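You operate a simulated robot arm through the tools that you are given. There is no shell and no other tool. Be economical: measure what you need, move in short steps, check, and stop when the job is done.

You run a simulated robot arm. Do the job below in one go: nothing can be reset, and whatever is moved stays where it is left.

Task
Drain the descaling bath, then refill it to between the red marks.
Fine: slide the lid open for it and shut it after; drain until the level tube is empty; shut the drain knob before filling.

The check looks at the end state, three seconds after you hand in, the way a careful person would. Anything else that was tipped, shoved, dropped, spilled or broken makes it a failure. A push-on lid holds only when it is set on centred and level and pressed home; a screw cap is set on level and turned clockwise until tight.

Robot
A 6-joint arm with a two-finger parallel gripper, fixed in place. Base frame: the origin is at the foot of the arm, x ahead of it, y to its left, z up. Units: mm, degrees, N and s.
With the tool pointing down near the work surface it reaches from about 240 to 660 mm from the base axis. Its first joint turns from -66.0 to 66.0 degrees. Payload 2.9 kg.
The TCP is the grasp point between the finger pads, 30 mm short of the fingertips. In the tool frame z runs along the fingers and y along their closing line. The gripper opens to 110 mm. The fingers are 20 mm wide and 10 mm thick; the gripper's body (48 by 112 mm) begins 55 mm behind the TCP.
Orientation is that of the tool frame in the base frame, as a unit quaternion [w, x, y, z]. With the fingers straight down and closing along the base's y, the tool's x points along the base's -x, its y along +y and its z along -z.

Tools
- The arm moves only by the tool send_rows. Its argument "motion" is a list of rows, each an object of numbers (a shift or turn left out is 0, a gripper value left out holds the last): "hand": the closure, from 0 (fully open) to 1 (shut); "x", "y", "z": the shift along the tool's x, y, z in mm; "ax", "ay", "az": the turn, a rotation vector about the tool's x, y, z in degrees. In form: [{"hand": .., "x": .., "y": .., "z": .., "ax": .., "ay": .., "az": ..}, ...]. A call has 1 to 12 rows; each row shifts and turns the commanded pose from where the row before left it, along the tool's axes as they then stand. A row lasts 0.2 s, in which the tool goes at most 50 mm and 8.6 degrees; a call with a longer step from one row to the next is refused whole, and so is a gripper value outside its range. A pose out of reach is approached as far as the arm can. The call stops where the force on the tool passes 40 N (or 10 N more than at its start, if that is more) or the arm is blocked; 0.2 s more then pass. Each finger travels about 108 mm/s and halts on what it meets, pressing with about 30 N; the grip force reading is that of the motor and also rises with nothing between the fingers. The clock runs only during rows and for 0.2 s after the last one: add rows that do not move to give the fingers time. It gives the time, the measured TCP pose, the force on the tool (base axes), the opening and the grip force at its end, in the units of the frame above (readings bear some noise).
- Cameras (640 x 400 px; columns grow to the right, rows downward): "scene" is fixed at [66.1, 425.6, 1387.1]; the picture's right is [-0.85, -0.53, 0.00], its down [-0.29, 0.46, -0.84] and it looks along [0.44, -0.71, -0.54] (base axes); focal length 374 px, centre (320, 200). "wrist" rides on the gripper at [72, 17, -103] in the tool frame; the picture's right is [-0.23, 0.97, 0.00], its down [-0.76, -0.18, -0.62] and it looks along [-0.61, -0.14, 0.78] (tool axes); focal length 222 px, centre (320, 200).
- capture(camera): a new picture of that camera. The clock stands still meanwhile.
- locate(camera, pixels): there is no depth. For up to 12 entries [column, row, z] of the newest picture of that camera ("zoom" is the newest enlarged one), the place [x, y] in the base frame at which the ray of that pixel passes the height z, good to about 2 mm. The clock stands still meanwhile.
- zoom(camera, box): a new picture of the part [left, top, right, bottom] of that camera's present view, enlarged. The clock stands still meanwhile.
- job_done(): hands the job in; it is judged then, once.

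Go step by step. Measure first, check grasps and placings, and put right what went wrong. The budget is 80 turns and 38 pictures, counting those below and the enlarged ones. Unless the task says otherwise, let go and move clear before handing in, and close with one line.

The tools are called after "Request:" by a JSON object that holds its "api" and its "payload". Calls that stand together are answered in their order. send_rows: Moves the arm, as the interface text tells. Its arguments: {"type":"object","properties":{"motion":{"type":"array","items":{"type":"object","properties":{"hand":{"type":"number"},"x":{"type":"number"},"y":{"type":"number"},"z":{"type":"number"},"ax":{"type":"number"},"ay":{"type":"number"},"az":{"type":"number"}}}}},"required":["motion"]} The other tools are called the same way: capture (camera) takes a picture; locate (camera, pixels) gives the place at which the rays of pixels pass given heights; zoom (camera, box) takes an enlarged picture of a part of a camera's view; job_done () hands the job in.

At the start:

```text
time_s: 0.0
tool_pos: [333.3, -147.8, 1146.5]
tool_rot: [0.0, 0.0, 1.0, 0.0]
force: [-0.6, -0.4, 0.1]
opening: 110.1
finger_force: 0.1
```

scene: 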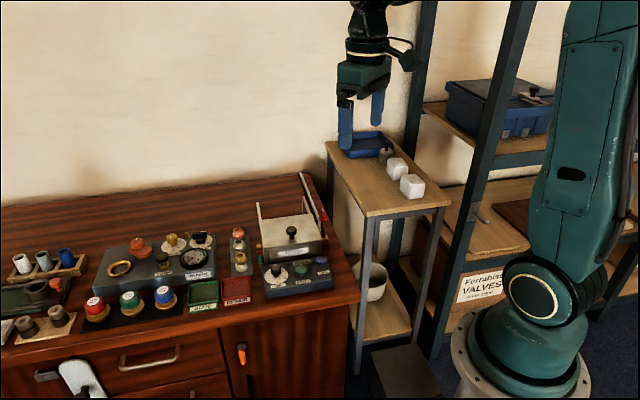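
wrist: 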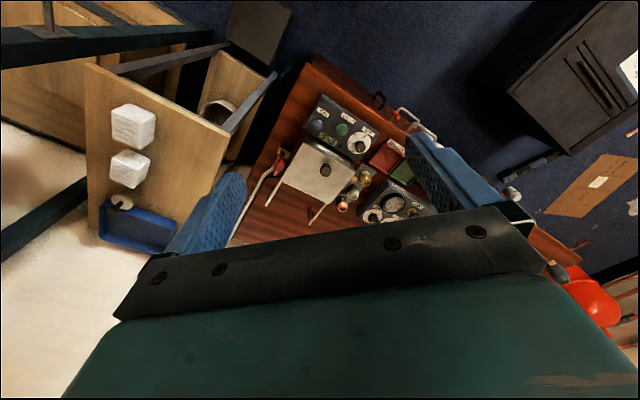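

The scene shows a bath with a lid and a control box near pixels (290,240). I'll enlarge that area in both cameras.

Request:
{"api": "zoom", "payload": {"camera": "scene", "box": [215, 170, 345, 305]}}

Request:
{"api": "zoom", "payload": {"camera": "wrist", "box": [220, 70, 440, 240]}}

Request:
{"api": "zoom", "payload": {"camera": "scene", "box": [80, 215, 260, 325]}}

```text
2.96 times, centred on (280, 238) of scene
```

zoom: 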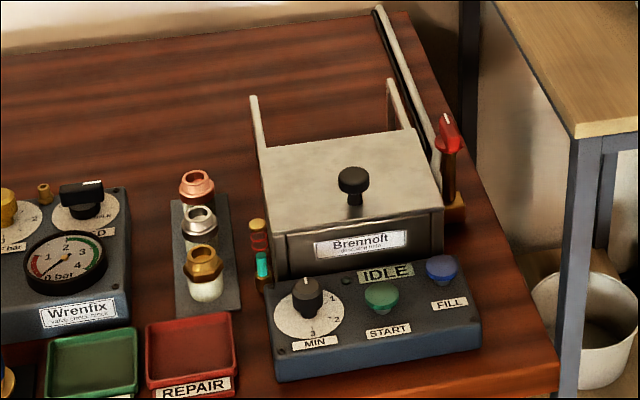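

```text
2.35 times, centred on (330, 155) of wrist
```

zoom: 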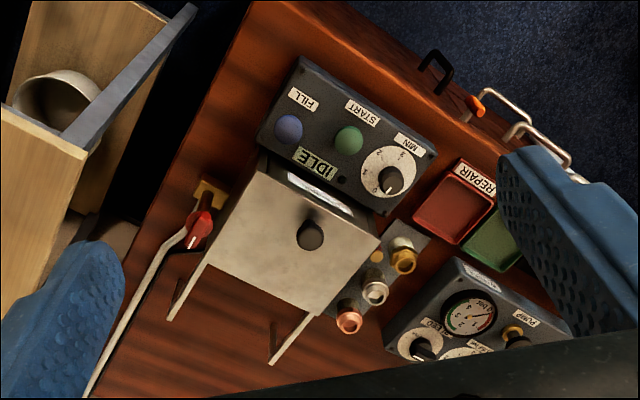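

```text
3.56 times, centred on (170, 270) of scene
```

zoom: 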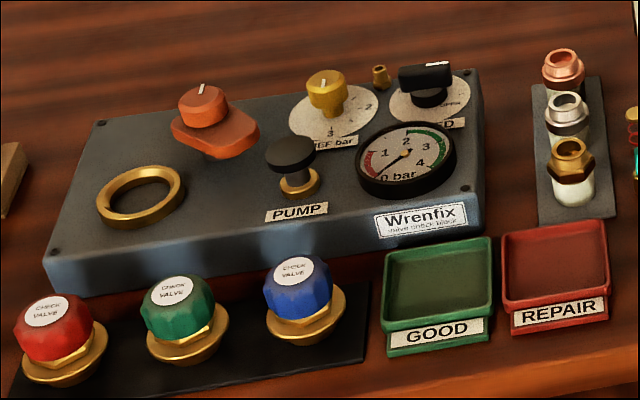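

The bath is Brennolt: lid knob, red drain knob on the right side, blue FILL button, and a level tube on the left. I'll triangulate these from the two cameras.

Request:
{"api": "locate", "payload": {"camera": "scene", "pixels": [[290.8, 230.6, 760], [290.8, 230.6, 840], [320.9, 261, 740], [320.9, 261, 800], [322.9, 217.7, 740], [322.9, 217.7, 840], [300.6, 269.4, 740], [300.6, 269.4, 800]]}}

Request:
{"api": "locate", "payload": {"camera": "wrist", "pixels": [[326.2, 169.9, 760], [326.2, 169.9, 840], [316.4, 123.9, 740], [316.4, 123.9, 800], [278, 167, 740], [278, 167, 840], [341.9, 128.6, 740], [341.9, 128.6, 800]]}}

```text
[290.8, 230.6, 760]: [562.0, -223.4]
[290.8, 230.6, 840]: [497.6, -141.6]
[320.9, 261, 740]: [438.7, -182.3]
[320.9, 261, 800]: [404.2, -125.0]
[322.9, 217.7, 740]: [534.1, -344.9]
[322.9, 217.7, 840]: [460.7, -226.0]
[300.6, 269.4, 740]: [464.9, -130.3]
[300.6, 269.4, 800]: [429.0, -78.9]
```

```text
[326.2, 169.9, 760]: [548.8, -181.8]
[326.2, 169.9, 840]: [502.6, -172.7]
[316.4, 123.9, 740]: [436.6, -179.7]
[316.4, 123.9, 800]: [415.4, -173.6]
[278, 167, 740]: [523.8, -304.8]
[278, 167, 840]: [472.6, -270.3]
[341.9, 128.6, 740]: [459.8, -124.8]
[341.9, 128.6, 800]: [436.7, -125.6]
```

Lid knob is at about (523,-177,806), drain knob (499,-288,787), FILL (438,-180,742), START (463,-126,745). I'll move closer for a better view.

Request:
{"api": "send_rows", "payload": {"motion": [{"x": -22, "y": -8, "z": 35}, {"x": -22, "y": -8, "z": 35}, {"x": -22, "y": -8, "z": 35}, {"x": -22, "y": -8, "z": 35}, {}]}}

Request:
{"api": "capture", "payload": {"camera": "wrist"}}

```text
time_s: 1.2
tool_pos: [420.5, -181.3, 1004.1]
tool_rot: [0.0, 0.001, 1.0, 0.0]
force: [0.2, 0.6, 0.0]
opening: 110.1
finger_force: 0.0
```

```text
32 pictures are left
```

wrist: 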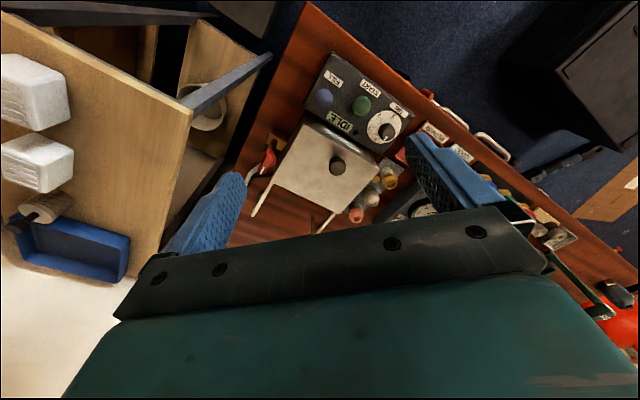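

The bath sits around (320,150). I'll enlarge it, plus the tube in the scene view.

Request:
{"api": "zoom", "payload": {"camera": "wrist", "box": [240, 40, 420, 240]}}

Request:
{"api": "zoom", "payload": {"camera": "scene", "box": [285, 230, 317, 250]}}

Request:
{"api": "zoom", "payload": {"camera": "scene", "box": [240, 236, 280, 270]}}

```text
2.00 times, centred on (330, 140) of wrist
```

zoom: 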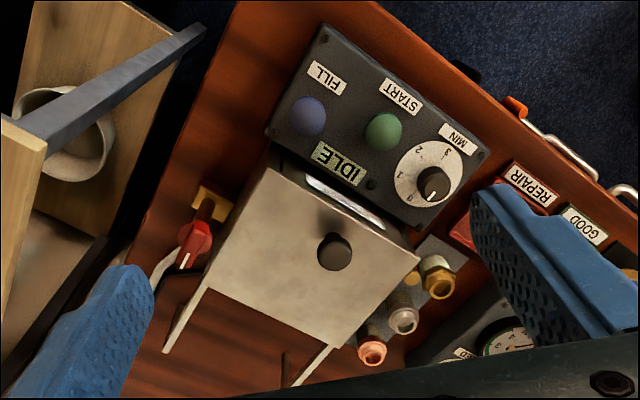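

```text
16.00 times, centred on (301, 240) of scene
```

zoom: 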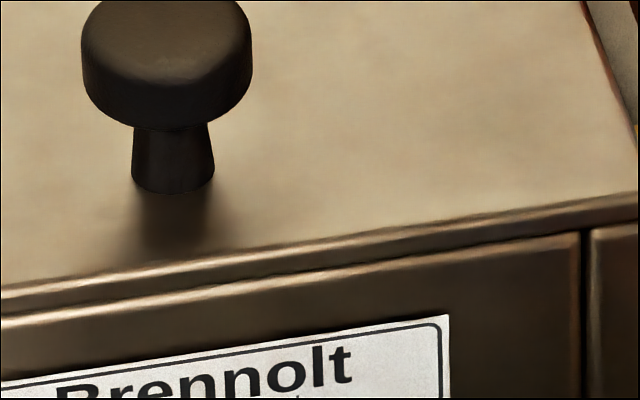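

```text
11.76 times, centred on (260, 253) of scene
```

zoom: 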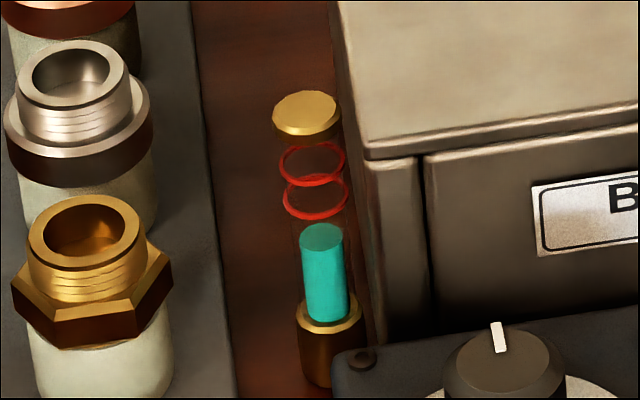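

I can read the tube clearly (teal level, two red rings). I'll locate the lid and knob outlines to get the orientation.

Request:
{"api": "locate", "payload": {"camera": "wrist", "pixels": [[300, 124, 780], [374, 169, 780], [332.5, 214, 780], [267, 187, 780], [336, 163, 805], [329, 178, 780], [247.5, 211, 780], [314, 230, 780], [256, 166, 787], [260, 160, 787], [264, 172, 787], [272, 170, 787]]}}

Request:
{"api": "locate", "payload": {"camera": "scene", "pixels": [[290.8, 228.5, 806], [292, 239.8, 780], [289, 246, 780], [289, 247, 770], [363.6, 250, 780], [321.9, 217, 787], [323.5, 220.5, 787], [301, 209, 780]]}}

Request:
{"api": "zoom", "payload": {"camera": "scene", "box": [304, 200, 344, 250]}}

Request:
{"api": "zoom", "payload": {"camera": "wrist", "box": [240, 120, 290, 190]}}

```text
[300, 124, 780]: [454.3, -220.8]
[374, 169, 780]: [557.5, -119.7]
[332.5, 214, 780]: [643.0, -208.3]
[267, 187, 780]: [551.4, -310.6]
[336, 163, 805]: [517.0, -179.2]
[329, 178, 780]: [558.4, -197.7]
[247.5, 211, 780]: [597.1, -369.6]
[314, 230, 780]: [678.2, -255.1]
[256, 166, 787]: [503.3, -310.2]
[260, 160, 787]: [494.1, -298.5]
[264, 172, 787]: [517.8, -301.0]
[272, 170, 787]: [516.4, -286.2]
```

```text
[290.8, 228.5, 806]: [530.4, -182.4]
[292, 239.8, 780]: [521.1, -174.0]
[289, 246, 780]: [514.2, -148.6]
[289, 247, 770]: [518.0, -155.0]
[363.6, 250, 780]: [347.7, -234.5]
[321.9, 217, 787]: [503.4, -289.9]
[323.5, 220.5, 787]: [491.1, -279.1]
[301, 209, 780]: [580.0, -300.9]
```

```text
8.00 times, centred on (324, 225) of scene
```

zoom: 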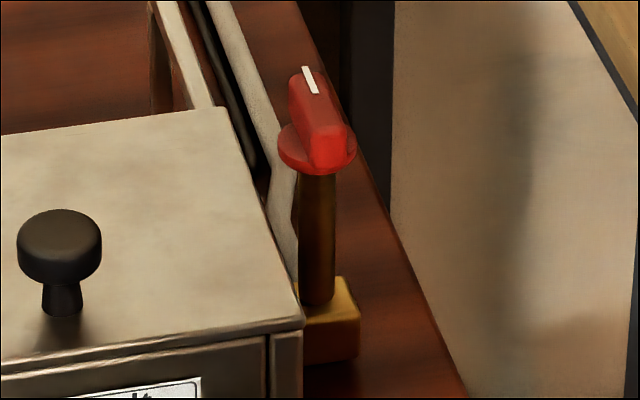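

```text
5.71 times, centred on (265, 155) of wrist
```

zoom: 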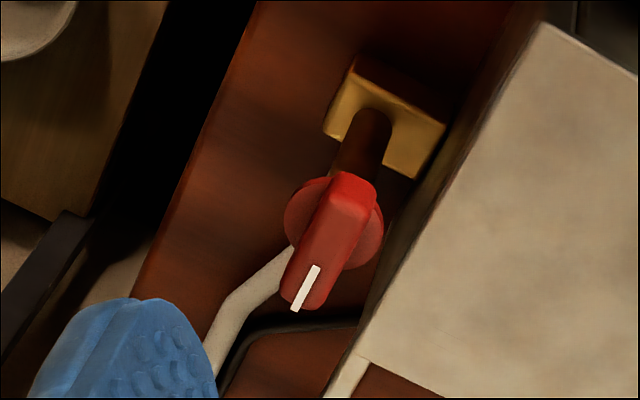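

The drain knob is a bar handle with the mark toward the rear. I'll locate the lid edges and knob bar ends precisely.

Request:
{"api": "locate", "payload": {"camera": "wrist", "pixels": [[305, 123.5, 780], [369, 169, 780], [337.5, 212.5, 780], [272, 183, 780], [241.5, 216, 780], [306.5, 232.5, 780], [327, 166, 806], [270.5, 154, 789], [263, 172, 789], [267, 163, 789], [265, 170, 789], [270.7, 153, 778]]}}

Request:
{"api": "locate", "payload": {"camera": "scene", "pixels": [[321.6, 208.7, 789], [323.4, 211.6, 789], [322.4, 209.8, 789], [325.5, 217, 789], [323.6, 243.2, 704], [321, 240, 780], [321, 240, 775], [312, 213.6, 780], [312, 213.6, 775], [289, 232.5, 806], [287.8, 239.2, 780], [368.7, 279, 740]]}}

```text
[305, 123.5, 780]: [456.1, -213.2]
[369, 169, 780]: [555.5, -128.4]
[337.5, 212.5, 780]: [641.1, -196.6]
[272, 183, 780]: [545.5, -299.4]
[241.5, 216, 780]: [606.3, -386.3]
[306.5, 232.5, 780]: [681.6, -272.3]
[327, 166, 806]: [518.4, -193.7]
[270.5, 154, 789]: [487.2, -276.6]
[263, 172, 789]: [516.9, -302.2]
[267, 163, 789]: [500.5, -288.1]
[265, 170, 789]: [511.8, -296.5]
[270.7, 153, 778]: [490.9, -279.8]
```

```text
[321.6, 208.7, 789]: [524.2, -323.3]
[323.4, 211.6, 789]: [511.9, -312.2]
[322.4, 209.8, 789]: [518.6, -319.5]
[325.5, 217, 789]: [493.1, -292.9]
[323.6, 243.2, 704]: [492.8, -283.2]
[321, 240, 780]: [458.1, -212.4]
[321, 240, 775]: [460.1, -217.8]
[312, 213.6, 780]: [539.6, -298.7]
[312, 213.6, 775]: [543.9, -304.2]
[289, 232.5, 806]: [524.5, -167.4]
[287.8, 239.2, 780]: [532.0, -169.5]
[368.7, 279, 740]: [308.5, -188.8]
```

The rails run along roughly -46° in the base frame. I'll turn the tool to face along them and look again.

Request:
{"api": "send_rows", "payload": {"motion": [{"az": 7.67}, {"az": 7.67}, {"az": 7.67}, {"az": 7.67}, {"az": 7.67}, {"az": 7.65}, {}]}}

Request:
{"api": "zoom", "payload": {"camera": "wrist", "box": [200, 60, 440, 210]}}

```text
time_s: 2.8
tool_pos: [422.1, -179.5, 1005.6]
tool_rot: [0.001, 0.392, 0.92, 0.0]
force: [-0.1, 0.3, 0.0]
opening: 109.9
finger_force: 0.0
```

```text
2.67 times, centred on (320, 135) of wrist
```

zoom: 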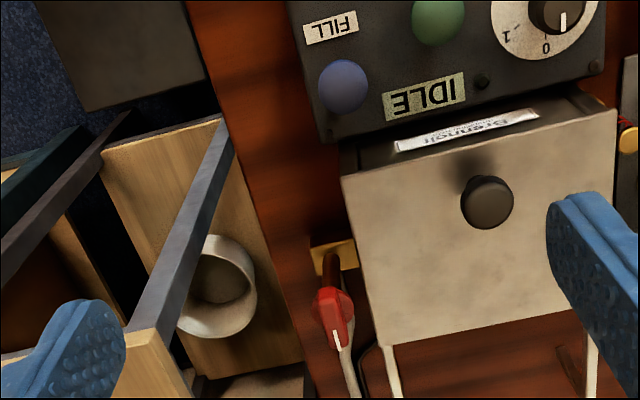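

Now I'll locate the lid corners, knobs and buttons directly in this enlarged view.

Request:
{"api": "locate", "payload": {"camera": "zoom", "pixels": [[341, 176, 780], [615, 109, 780], [376, 346, 780], [395, 398, 780], [488, 200, 806], [488, 200, 798], [332, 306, 806], [325, 294, 806], [337, 334, 806], [343, 85, 745], [438, 18, 745], [588, 340, 780]]}}

Request:
{"api": "locate", "payload": {"camera": "scene", "pixels": [[291.5, 228.5, 806], [322.2, 208.5, 806], [323.4, 211.6, 806], [326.8, 215.5, 806], [324.2, 212.5, 806], [322.2, 208.5, 812], [326.8, 215.5, 812], [324.2, 212.5, 812], [302.8, 198.1, 780], [257.4, 203.2, 780], [324, 219, 790]]}}

```text
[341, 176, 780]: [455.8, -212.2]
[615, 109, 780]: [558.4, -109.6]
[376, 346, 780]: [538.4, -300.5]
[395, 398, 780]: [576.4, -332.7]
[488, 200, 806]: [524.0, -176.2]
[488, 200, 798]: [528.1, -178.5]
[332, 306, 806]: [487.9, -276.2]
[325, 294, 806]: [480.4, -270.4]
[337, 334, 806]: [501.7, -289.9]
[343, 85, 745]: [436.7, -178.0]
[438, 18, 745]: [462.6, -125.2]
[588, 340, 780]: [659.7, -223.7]
```

```text
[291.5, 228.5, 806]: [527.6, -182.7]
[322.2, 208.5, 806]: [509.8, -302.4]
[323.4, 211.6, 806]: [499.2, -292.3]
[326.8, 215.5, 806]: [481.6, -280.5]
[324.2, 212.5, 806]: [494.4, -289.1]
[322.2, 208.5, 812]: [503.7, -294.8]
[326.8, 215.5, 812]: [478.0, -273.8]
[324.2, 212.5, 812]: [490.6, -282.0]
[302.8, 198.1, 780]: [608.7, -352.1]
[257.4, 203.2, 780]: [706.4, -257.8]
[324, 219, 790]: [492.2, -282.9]
```

Lid top is z≈780, lid knob (525,-178, top ≈808), rails along about -45°. I'll move above the knob and partly close the fingers.

Request:
{"api": "send_rows", "payload": {"motion": [{"x": -17.7, "y": 18.7, "z": 5, "hand": 0.4}, {"x": -17.7, "y": 18.7, "z": 30}, {"x": -17.7, "y": 18.7, "z": 40}, {"x": -17.7, "y": 18.7, "z": 40}, {"z": 40}, {}]}}

Request:
{"api": "capture", "payload": {"camera": "wrist"}}

Request:
{"api": "zoom", "payload": {"camera": "scene", "box": [230, 170, 350, 245]}}

```text
time_s: 4.2
tool_pos: [524.5, -179.4, 854.2]
tool_rot: [0.0, 0.39, 0.921, 0.0]
force: [1.5, -0.9, 0.4]
opening: 66.0
finger_force: 0.0
```

```text
25 pictures are left
```

wrist: 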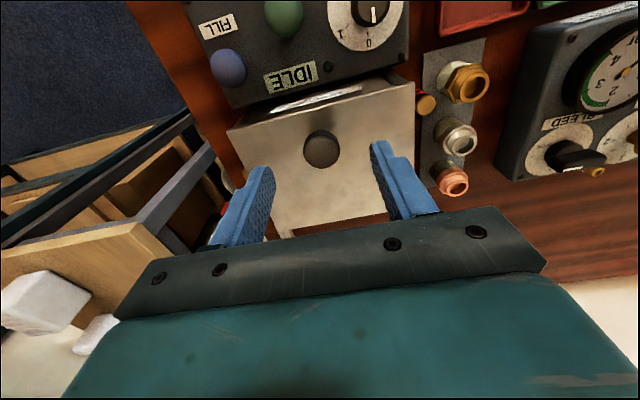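

```text
5.33 times, centred on (290, 208) of scene
```

zoom: 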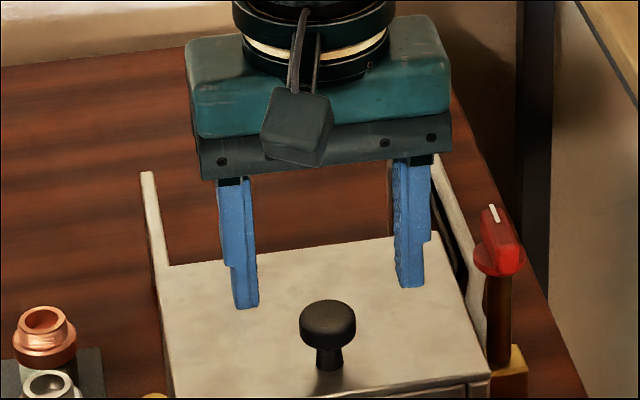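

The fingers are over the lid and straddle the knob; I'll verify the knob position at (321,149).

Request:
{"api": "locate", "payload": {"camera": "wrist", "pixels": [[321, 149, 806], [321, 149, 800], [228, 130, 780], [416, 83, 780]]}}

Request:
{"api": "locate", "payload": {"camera": "zoom", "pixels": [[327, 316, 806], [327, 316, 800], [490, 381, 780]]}}

```text
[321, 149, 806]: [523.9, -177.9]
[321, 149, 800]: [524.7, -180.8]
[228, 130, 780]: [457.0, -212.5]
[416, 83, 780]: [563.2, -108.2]
```

```text
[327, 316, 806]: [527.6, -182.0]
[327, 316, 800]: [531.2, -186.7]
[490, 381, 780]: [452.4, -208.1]
```

Knob is at (524.5,-179), so the tool is centred. I'll descend to TCP z≈815 (tips ≈785) and close.

Request:
{"api": "send_rows", "payload": {"motion": [{"z": 20}, {"z": 19}, {}, {"hand": 1}, {}, {}, {}]}}

```text
time_s: 5.8
tool_pos: [523.4, -177.6, 814.6]
tool_rot: [0.001, 0.389, 0.921, 0.0]
force: [14.2, 10.2, -8.7]
opening: 25.9
finger_force: 45.2
```

Gripped at 25.9 mm. Now I slide it back in small steps.

Request:
{"api": "send_rows", "payload": {"motion": [{"x": -6}, {"x": -8}, {"x": -8}, {"x": -8}, {"x": -8}, {}]}}

```text
time_s: 7.2
tool_pos: [550.9, -204.6, 813.3]
tool_rot: [0.0, 0.39, 0.921, 0.001]
force: [13.3, 13.0, 4.9]
opening: 25.9
finger_force: 44.5
```

Request:
{"api": "send_rows", "payload": {"motion": [{"x": -8}, {"x": -8}, {"x": -8}, {"x": -8}, {"x": -8}, {"x": -6}, {"x": -4}, {"x": -4}, {}]}}

Request:
{"api": "capture", "payload": {"camera": "scene"}}

```text
time_s: 9.2
tool_pos: [589.3, -243.3, 813.6]
tool_rot: [0.002, 0.389, 0.921, 0.0]
force: [16.5, 15.7, 16.1]
opening: 26.3
finger_force: 45.3
```

```text
23 pictures are left
```

scene: 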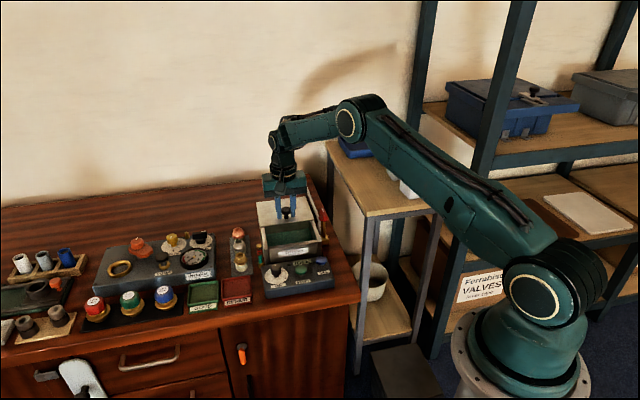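

The lid has moved about 93 mm; I'll check how it sits on the rails before releasing.

Request:
{"api": "zoom", "payload": {"camera": "scene", "box": [240, 165, 340, 270]}}

```text
3.81 times, centred on (290, 218) of scene
```

zoom: 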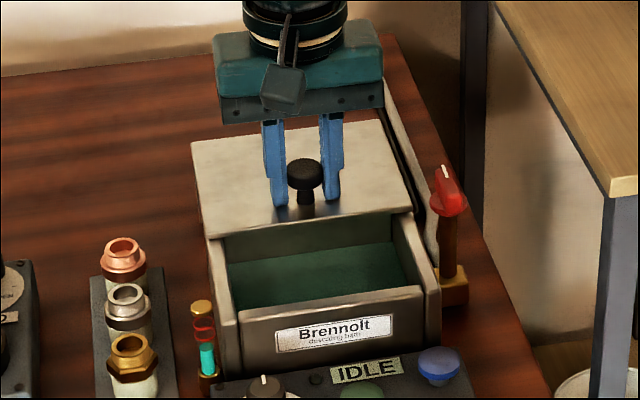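

The lid is open and sits level on its rails. I'll release, rise, and go over the drain knob.

Request:
{"api": "send_rows", "payload": {"motion": [{"hand": 0.45}, {}, {"z": -25}, {"z": -25}, {"x": 10.3, "y": -24.4}, {"x": 10.3, "y": -24.4}, {"x": 10.3, "y": -24.4}, {"x": 10.3, "y": -24.4}, {}]}}

Request:
{"api": "capture", "payload": {"camera": "wrist"}}

Request:
{"api": "zoom", "payload": {"camera": "scene", "box": [290, 170, 370, 250]}}

```text
time_s: 11.2
tool_pos: [487.6, -283.1, 863.0]
tool_rot: [0.0, 0.39, 0.921, 0.0]
force: [-0.8, -0.9, 0.2]
opening: 60.7
finger_force: 0.1
```

```text
21 pictures are left
```

wrist: 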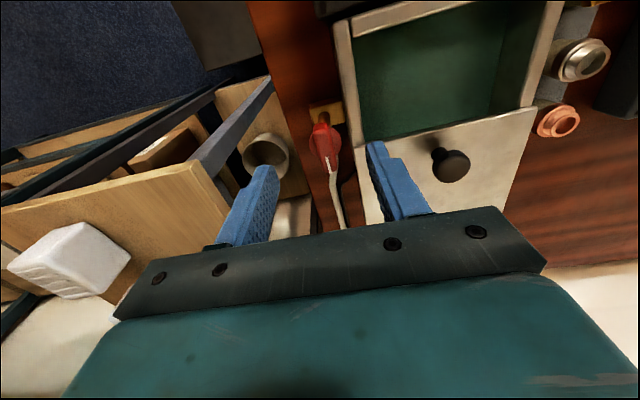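

```text
5.00 times, centred on (330, 210) of scene
```

zoom: 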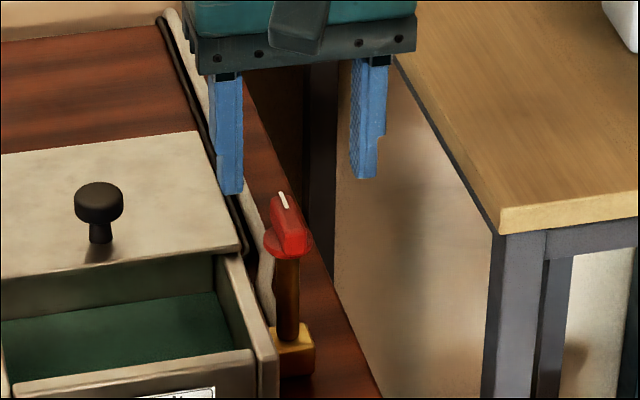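

Looking more closely at the drain knob in the wrist view (325,150).

Request:
{"api": "zoom", "payload": {"camera": "wrist", "box": [285, 110, 365, 190]}}

Request:
{"api": "locate", "payload": {"camera": "scene", "pixels": [[323.8, 212.5, 808], [323.8, 212.5, 812]]}}

```text
5.00 times, centred on (325, 150) of wrist
```

zoom: 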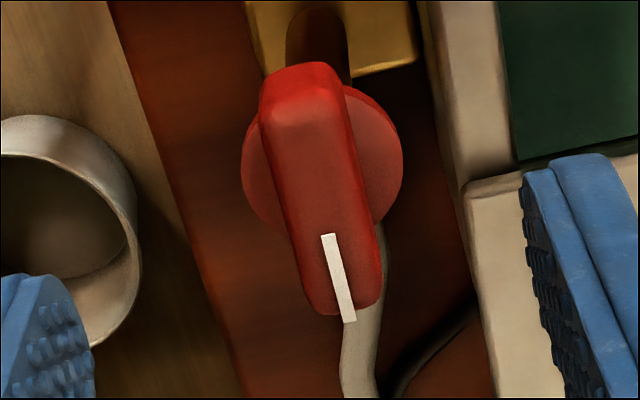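

```text
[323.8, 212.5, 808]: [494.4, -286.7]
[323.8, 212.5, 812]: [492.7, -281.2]
```

Request:
{"api": "locate", "payload": {"camera": "zoom", "pixels": [[303, 105, 808], [345, 310, 808], [323, 205, 808], [323, 205, 814], [322, 165, 795], [322, 165, 790], [243, 160, 792], [402, 160, 792]]}}

```text
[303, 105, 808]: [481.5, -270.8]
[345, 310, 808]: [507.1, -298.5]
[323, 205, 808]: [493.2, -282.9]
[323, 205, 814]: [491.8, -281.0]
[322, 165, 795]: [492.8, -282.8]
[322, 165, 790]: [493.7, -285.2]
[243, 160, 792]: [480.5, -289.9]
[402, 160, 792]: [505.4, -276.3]
```

Knob axis is (492.5,-282), bar along -47°, top ≈810, disc ≈794. I'll centre, descend to TCP 827 and grip the bar.

Request:
{"api": "send_rows", "payload": {"motion": [{"x": -2.6, "y": 4.3}, {"z": 18}, {"z": 18}, {}, {"hand": 0.75}, {"hand": 1}, {}, {}]}}

```text
time_s: 13.0
tool_pos: [493.5, -282.7, 826.8]
tool_rot: [-0.001, 0.394, 0.919, -0.002]
force: [-21.2, -18.7, 4.8]
opening: 12.7
finger_force: 45.0
```

Gripped at 12.7 mm with a sideways load; I'll relieve it by 1.5 mm, then try turning counter-clockwise a little.

Request:
{"api": "send_rows", "payload": {"motion": [{"y": -1.5}, {"az": -5}, {"az": -5}, {}]}}

```text
time_s: 14.0
tool_pos: [493.2, -283.8, 825.5]
tool_rot: [-0.001, 0.31, 0.951, -0.001]
force: [-22.0, -8.3, 5.0]
opening: 15.4
finger_force: 45.1
```

The opening grew to 15.4 mm, so the knob did not follow that way; I'll turn back and try clockwise.

Request:
{"api": "send_rows", "payload": {"motion": [{"az": 5}, {"az": 5}, {}, {"az": 6}, {"az": 6}, {}]}}

```text
time_s: 15.4
tool_pos: [493.1, -283.6, 826.7]
tool_rot: [0.0, 0.487, 0.874, -0.001]
force: [-7.7, -16.4, -12.6]
opening: 12.8
finger_force: 45.7
```

It follows clockwise. Continue.

Request:
{"api": "send_rows", "payload": {"motion": [{"az": 8}, {"az": 8}, {"az": 8}, {"az": 8}, {}]}}

Request:
{"api": "zoom", "payload": {"camera": "scene", "box": [240, 170, 350, 270]}}

```text
time_s: 16.6
tool_pos: [494.3, -282.7, 826.9]
tool_rot: [0.001, 0.708, 0.706, -0.001]
force: [5.0, -20.8, -24.3]
opening: 13.1
finger_force: 45.0
```

```text
4.00 times, centred on (295, 220) of scene
```

zoom: 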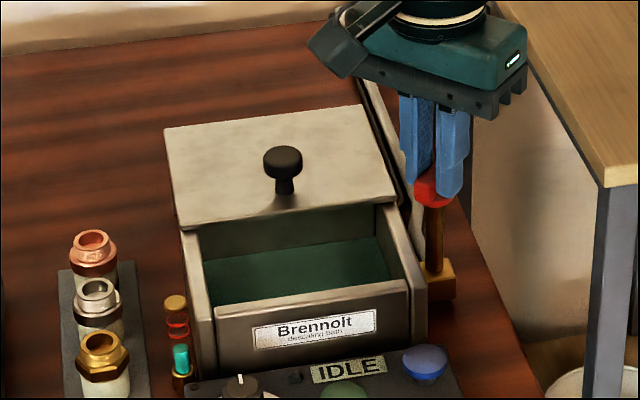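

The knob turns and the level seems to be dropping. I'll relieve the side load and continue to about 90°.

Request:
{"api": "send_rows", "payload": {"motion": [{"x": -1.5, "z": 0.7}, {"az": 8}, {"az": 8}, {"az": 8}, {"az": 8}, {}]}}

```text
time_s: 18.0
tool_pos: [494.7, -282.6, 827.4]
tool_rot: [0.0, 0.875, 0.484, -0.001]
force: [2.7, -7.3, -8.7]
opening: 12.6
finger_force: 45.3
```

Request:
{"api": "send_rows", "payload": {"motion": [{"az": 7}, {"az": 6}, {}]}}

Request:
{"api": "zoom", "payload": {"camera": "scene", "box": [240, 200, 350, 270]}}

```text
time_s: 18.8
tool_pos: [493.9, -284.4, 825.6]
tool_rot: [0.001, 0.924, 0.383, 0.001]
force: [6.3, -4.6, -5.6]
opening: 12.5
finger_force: 45.1
```

```text
5.71 times, centred on (295, 235) of scene
```

zoom: 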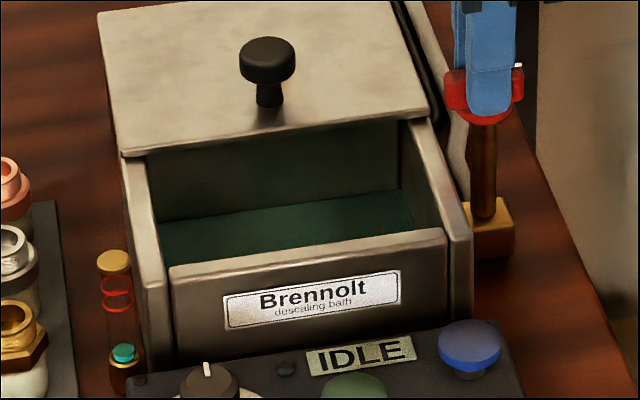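

Draining well (tube at (124,352) nearly empty). Knob is ~90° open; I'll wait while holding.

Request:
{"api": "send_rows", "payload": {"motion": [{}, {}, {}, {}, {}, {}, {}, {}, {}, {}, {}, {}]}}

Request:
{"api": "zoom", "payload": {"camera": "scene", "box": [240, 232, 290, 268]}}

```text
time_s: 21.4
tool_pos: [494.7, -283.6, 826.4]
tool_rot: [0.001, 0.924, 0.383, 0.001]
force: [14.2, 0.9, 3.2]
opening: 12.8
finger_force: 45.0
```

```text
11.11 times, centred on (265, 250) of scene
```

zoom: 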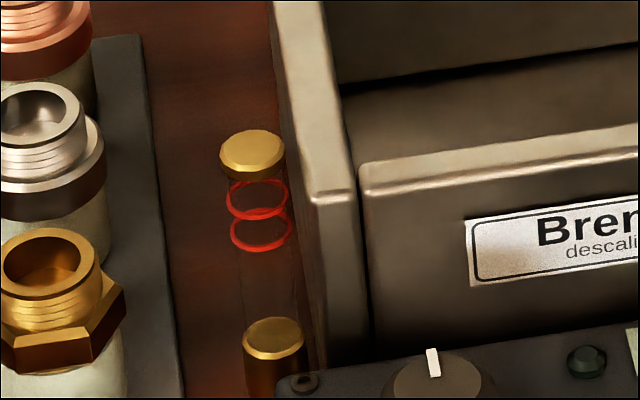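

The tube is empty. I'll turn the knob back counter-clockwise to its closed stop.

Request:
{"api": "send_rows", "payload": {"motion": [{}, {"az": -8}, {"az": -8}, {"az": -8}, {"az": -8}, {"az": -8}, {"az": -8}, {}]}}

Request:
{"api": "send_rows", "payload": {"motion": [{"az": -8}, {"az": -8}, {"az": -8}, {"az": -8}, {"az": -6}, {"az": -4}, {}]}}

```text
time_s: 23.2
tool_pos: [493.8, -283.8, 826.5]
tool_rot: [0.0, 0.687, 0.727, -0.001]
force: [9.4, 6.4, 8.8]
opening: 12.8
finger_force: 44.2
```

```text
time_s: 24.8
tool_pos: [493.3, -284.6, 826.6]
tool_rot: [-0.001, 0.383, 0.924, 0.001]
force: [-2.8, 9.4, 16.1]
opening: 12.8
finger_force: 44.7
```

Back at 45°; I'll nudge 4° more to confirm the stop, then return, release and rise.

Request:
{"api": "send_rows", "payload": {"motion": [{"az": -4}, {}]}}

```text
time_s: 25.4
tool_pos: [492.2, -283.1, 826.3]
tool_rot: [0.0, 0.35, 0.937, 0.0]
force: [-2.7, 9.6, 16.5]
opening: 13.9
finger_force: 44.8
```

The stop is confirmed (opening widened). Release, rise, realign and move over FILL with fingers shut.

Request:
{"api": "send_rows", "payload": {"motion": [{"hand": 0.7}, {}, {"z": -25}, {"z": -25, "az": 4.5}, {"x": 28, "y": 8.4, "hand": 1}, {"x": 28, "y": 8.4}, {"x": 28, "y": 8.4}, {"x": 28, "y": 8.4}, {"z": 20}, {"z": 20}, {}]}}

Request:
{"api": "capture", "payload": {"camera": "wrist"}}

Request:
{"api": "zoom", "payload": {"camera": "scene", "box": [250, 180, 360, 290]}}

```text
time_s: 27.8
tool_pos: [439.1, -180.7, 834.5]
tool_rot: [0.0, 0.387, 0.922, 0.0]
force: [0.1, 0.0, -0.4]
opening: 0.1
finger_force: 30.2
```

```text
15 pictures are left
```

wrist: 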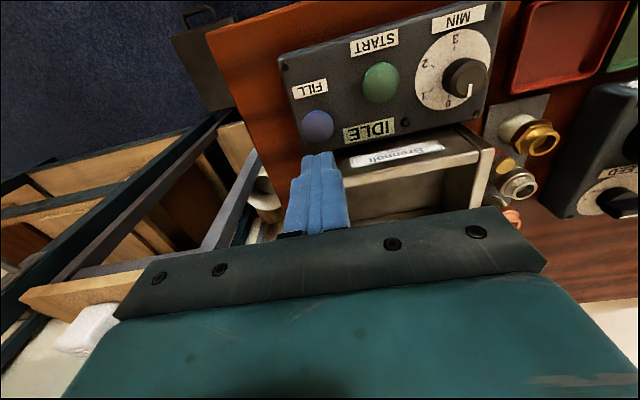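

```text
3.64 times, centred on (305, 235) of scene
```

zoom: 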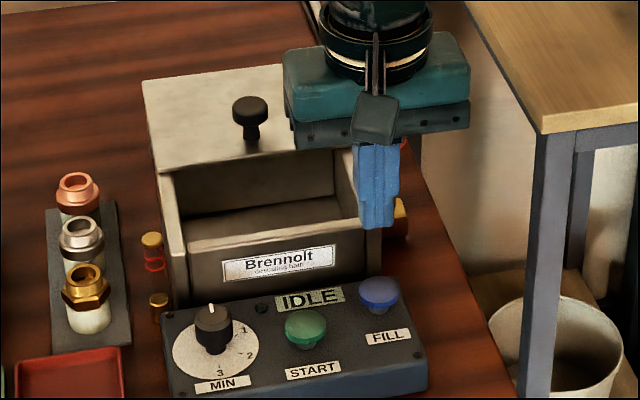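

I'll locate the FILL button top (wrist (318,125)) precisely.

Request:
{"api": "locate", "payload": {"camera": "wrist", "pixels": [[318, 126, 745], [318, 126, 752], [318, 126, 738]]}}

Request:
{"api": "locate", "payload": {"camera": "zoom", "pixels": [[378, 289, 745], [378, 289, 752], [378, 289, 738]]}}

```text
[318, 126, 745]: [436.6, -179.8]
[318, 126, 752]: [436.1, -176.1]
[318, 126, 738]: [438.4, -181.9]
```

```text
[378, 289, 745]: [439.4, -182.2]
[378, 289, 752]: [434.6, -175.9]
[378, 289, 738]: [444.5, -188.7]
```

FILL is at (436,-178), top ≈750. I'll move 4 mm toward the front and descend to just above it.

Request:
{"api": "send_rows", "payload": {"motion": [{"x": 4, "z": 15}, {"z": 20}, {"z": 12}, {}]}}

```text
time_s: 28.8
tool_pos: [436.8, -177.8, 787.5]
tool_rot: [0.001, 0.387, 0.922, 0.001]
force: [-0.5, 0.1, 0.2]
opening: 0.0
finger_force: 30.1
```

Request:
{"api": "send_rows", "payload": {"motion": [{"z": 3}, {"z": 3}, {"z": 2}, {"z": 2}, {}]}}

```text
time_s: 30.0
tool_pos: [435.4, -177.0, 778.6]
tool_rot: [0.001, 0.387, 0.922, 0.0]
force: [1.6, -0.9, 2.9]
opening: 0.0
finger_force: 30.7
```

Light contact (2.9 N). Press 3 mm more and look.

Request:
{"api": "send_rows", "payload": {"motion": [{"z": 1.5}, {"z": 1.5}, {}]}}

Request:
{"api": "zoom", "payload": {"camera": "scene", "box": [245, 215, 345, 290]}}

```text
time_s: 30.8
tool_pos: [436.2, -177.4, 776.4]
tool_rot: [0.0, 0.387, 0.922, 0.0]
force: [0.4, -0.1, 4.1]
opening: 0.1
finger_force: 30.3
```

```text
5.33 times, centred on (295, 252) of scene
```

zoom: 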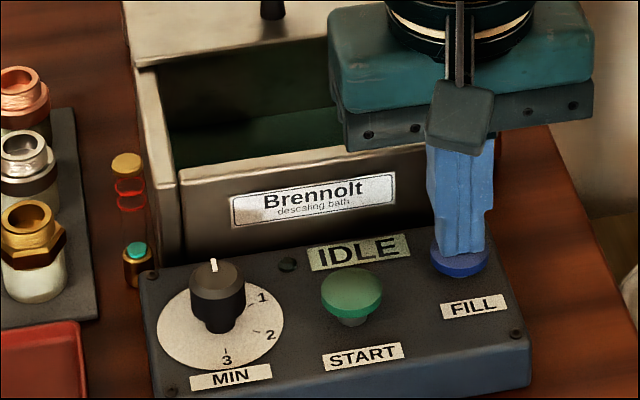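

It is filling: teal at (136,248), target rings at ~(131,187–205). Hold 0.8 s and check the rate.

Request:
{"api": "send_rows", "payload": {"motion": [{}, {}, {}]}}

Request:
{"api": "zoom", "payload": {"camera": "scene", "box": [240, 232, 290, 268]}}

```text
time_s: 31.6
tool_pos: [434.4, -176.7, 774.7]
tool_rot: [0.0, 0.386, 0.922, 0.0]
force: [0.9, 0.7, 4.3]
opening: 0.0
finger_force: 30.5
```

```text
11.11 times, centred on (265, 250) of scene
```

zoom: 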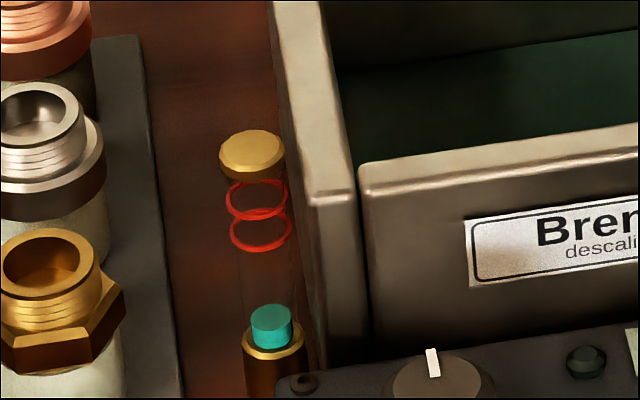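

Top at row 315, rings at 200 and 231. Hold 2.6 s more, then re-measure the rate.

Request:
{"api": "send_rows", "payload": {"motion": [{}, {}, {}, {}, {}, {}, {}, {}, {}, {}, {}, {}]}}

Request:
{"api": "zoom", "payload": {"camera": "scene", "box": [240, 232, 290, 268]}}

```text
time_s: 34.2
tool_pos: [435.6, -178.0, 776.1]
tool_rot: [0.0, 0.387, 0.922, 0.0]
force: [1.8, 1.0, 4.3]
opening: 0.0
finger_force: 30.0
```

```text
11.11 times, centred on (265, 250) of scene
```

zoom: 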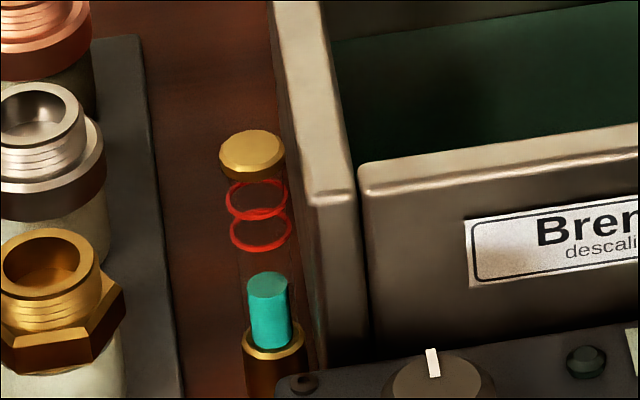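

Rate ≈12 px/s; 68 px remain (~5.7 s). Hold 4.6 s, then check.

Request:
{"api": "send_rows", "payload": {"motion": [{}, {}, {}, {}, {}, {}, {}, {}, {}, {}, {}, {}]}}

Request:
{"api": "send_rows", "payload": {"motion": [{}, {}, {}, {}, {}, {}, {}, {}, {}]}}

Request:
{"api": "zoom", "payload": {"camera": "scene", "box": [240, 232, 290, 268]}}

```text
time_s: 36.8
tool_pos: [436.1, -178.1, 775.6]
tool_rot: [0.0, 0.387, 0.922, 0.0]
force: [0.3, 0.4, 4.9]
opening: 0.0
finger_force: 30.5
```

```text
time_s: 38.8
tool_pos: [435.3, -177.7, 774.6]
tool_rot: [-0.001, 0.386, 0.922, 0.0]
force: [-0.5, 0.3, 3.8]
opening: 0.1
finger_force: 30.3
```

```text
11.11 times, centred on (265, 250) of scene
```

zoom: 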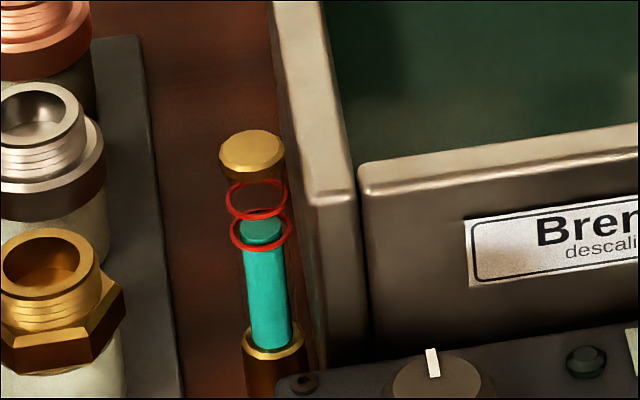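

Level is at row 229, level with the lower ring (231); about 1 s more brings it to midway (216). Hold 0.8 s and lift off.

Request:
{"api": "send_rows", "payload": {"motion": [{}, {}, {}, {}, {"z": -20}, {"z": -30}, {"z": -30}, {}]}}

Request:
{"api": "zoom", "payload": {"camera": "scene", "box": [240, 232, 290, 268]}}

```text
time_s: 40.6
tool_pos: [435.9, -177.3, 858.1]
tool_rot: [0.001, 0.387, 0.922, 0.0]
force: [-0.3, 0.4, 0.4]
opening: 0.0
finger_force: 30.0
```

```text
11.11 times, centred on (265, 250) of scene
```

zoom: 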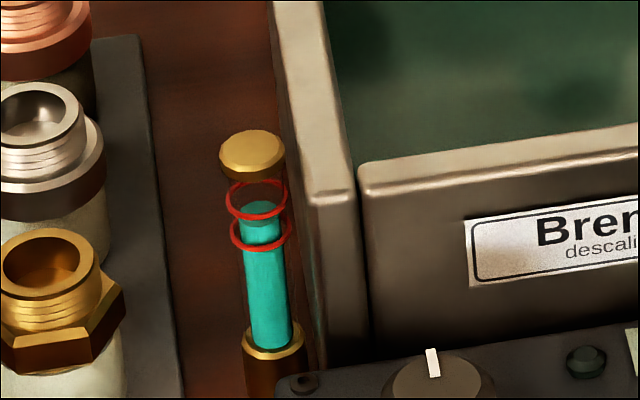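

Level is midway (row ~213). Now back over the lid knob with open fingers.

Request:
{"api": "send_rows", "payload": {"motion": [{"x": -30.9, "y": 12.7, "hand": 0.45}, {"x": -30.9, "y": 12.7}, {"x": -30.9, "y": 12.7}, {"x": -30.9, "y": 12.7}, {"x": -30.9, "y": 12.7}, {}]}}

Request:
{"api": "capture", "payload": {"camera": "wrist"}}

```text
time_s: 42.0
tool_pos: [590.7, -244.6, 856.4]
tool_rot: [0.0, 0.386, 0.922, 0.0]
force: [0.3, 0.0, -0.3]
opening: 60.4
finger_force: 0.1
```

```text
8 pictures are left
```

wrist: 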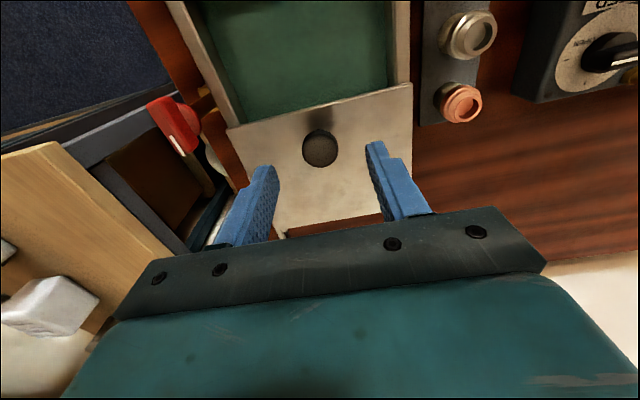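

The knob appears at (320,148), as it did for the first centred grasp. Descend, grip, and slide forward.

Request:
{"api": "send_rows", "payload": {"motion": [{"z": 21}, {"z": 21}, {}, {"hand": 1}, {}, {}, {}]}}

Request:
{"api": "send_rows", "payload": {"motion": [{"x": 6}, {"x": 8}, {"x": 8}, {"x": 8}, {"x": 8}, {"x": 8}, {"x": 8}, {"x": 8}, {"x": 8}, {"x": 8}, {"x": 6}, {}]}}

```text
time_s: 43.6
tool_pos: [590.7, -244.5, 813.6]
tool_rot: [0.0, 0.387, 0.922, 0.0]
force: [1.6, 1.1, -0.1]
opening: 25.8
finger_force: 45.3
```

```text
time_s: 46.2
tool_pos: [529.7, -183.2, 813.2]
tool_rot: [-0.001, 0.386, 0.922, 0.0]
force: [5.7, 6.4, -11.1]
opening: 25.9
finger_force: 45.5
```

About 8 mm remain; I'll push in small steps until it meets the stop.

Request:
{"api": "send_rows", "payload": {"motion": [{"x": 3}, {"x": 3}, {"x": 2}, {"x": 1}, {"x": 1}, {}]}}

```text
time_s: 47.6
tool_pos: [522.7, -178.2, 813.7]
tool_rot: [0.002, 0.388, 0.922, -0.001]
force: [10.2, -9.8, -18.6]
opening: 25.9
finger_force: 45.2
```

Resistance of ~14 N along the rails shows the closed stop. Push 1.5 mm more, then release and rise.

Request:
{"api": "send_rows", "payload": {"motion": [{"x": 1.5}, {}]}}

Request:
{"api": "send_rows", "payload": {"motion": [{"x": -1.5}, {"hand": 0.45}, {}, {}, {"z": -30}, {"z": -40}, {"z": -40}, {"z": -40, "x": 20}, {"x": 30}, {"x": 30}, {"x": 20}, {}]}}

Request:
{"api": "zoom", "payload": {"camera": "scene", "box": [225, 185, 345, 295]}}

Request:
{"api": "zoom", "payload": {"camera": "scene", "box": [240, 232, 290, 268]}}

```text
time_s: 48.2
tool_pos: [524.4, -177.4, 814.8]
tool_rot: [0.003, 0.388, 0.922, -0.001]
force: [19.3, -21.3, -20.0]
opening: 26.0
finger_force: 45.0
```

```text
time_s: 50.8
tool_pos: [455.2, -104.2, 963.9]
tool_rot: [0.001, 0.386, 0.922, 0.0]
force: [-0.2, -0.3, 0.4]
opening: 60.4
finger_force: 0.1
```

```text
3.64 times, centred on (285, 240) of scene
```

zoom: 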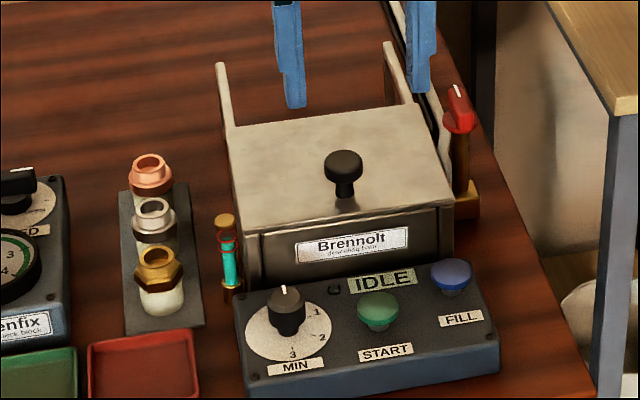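

```text
11.11 times, centred on (265, 250) of scene
```

zoom: 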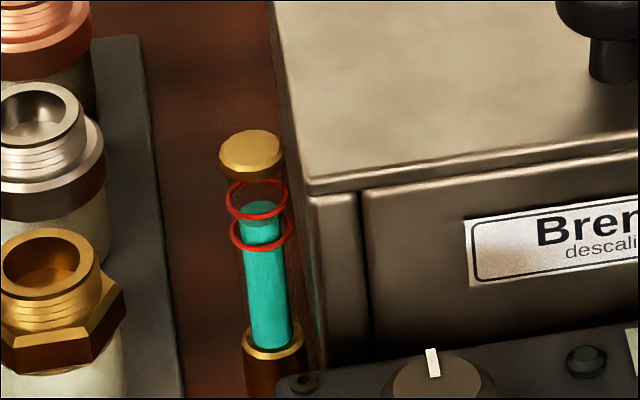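

The lid is shut flush, the drain knob mark is back in its first position, and the level (row ~213) has held steady between the red rings. The arm is clear, so I'm handing in.

Request:
{"api": "job_done", "payload": {}}

```text
The job is handed in.
```

I drained the bath until the level tube was empty, shut the drain knob, refilled to midway between the red marks, and slid the lid shut.
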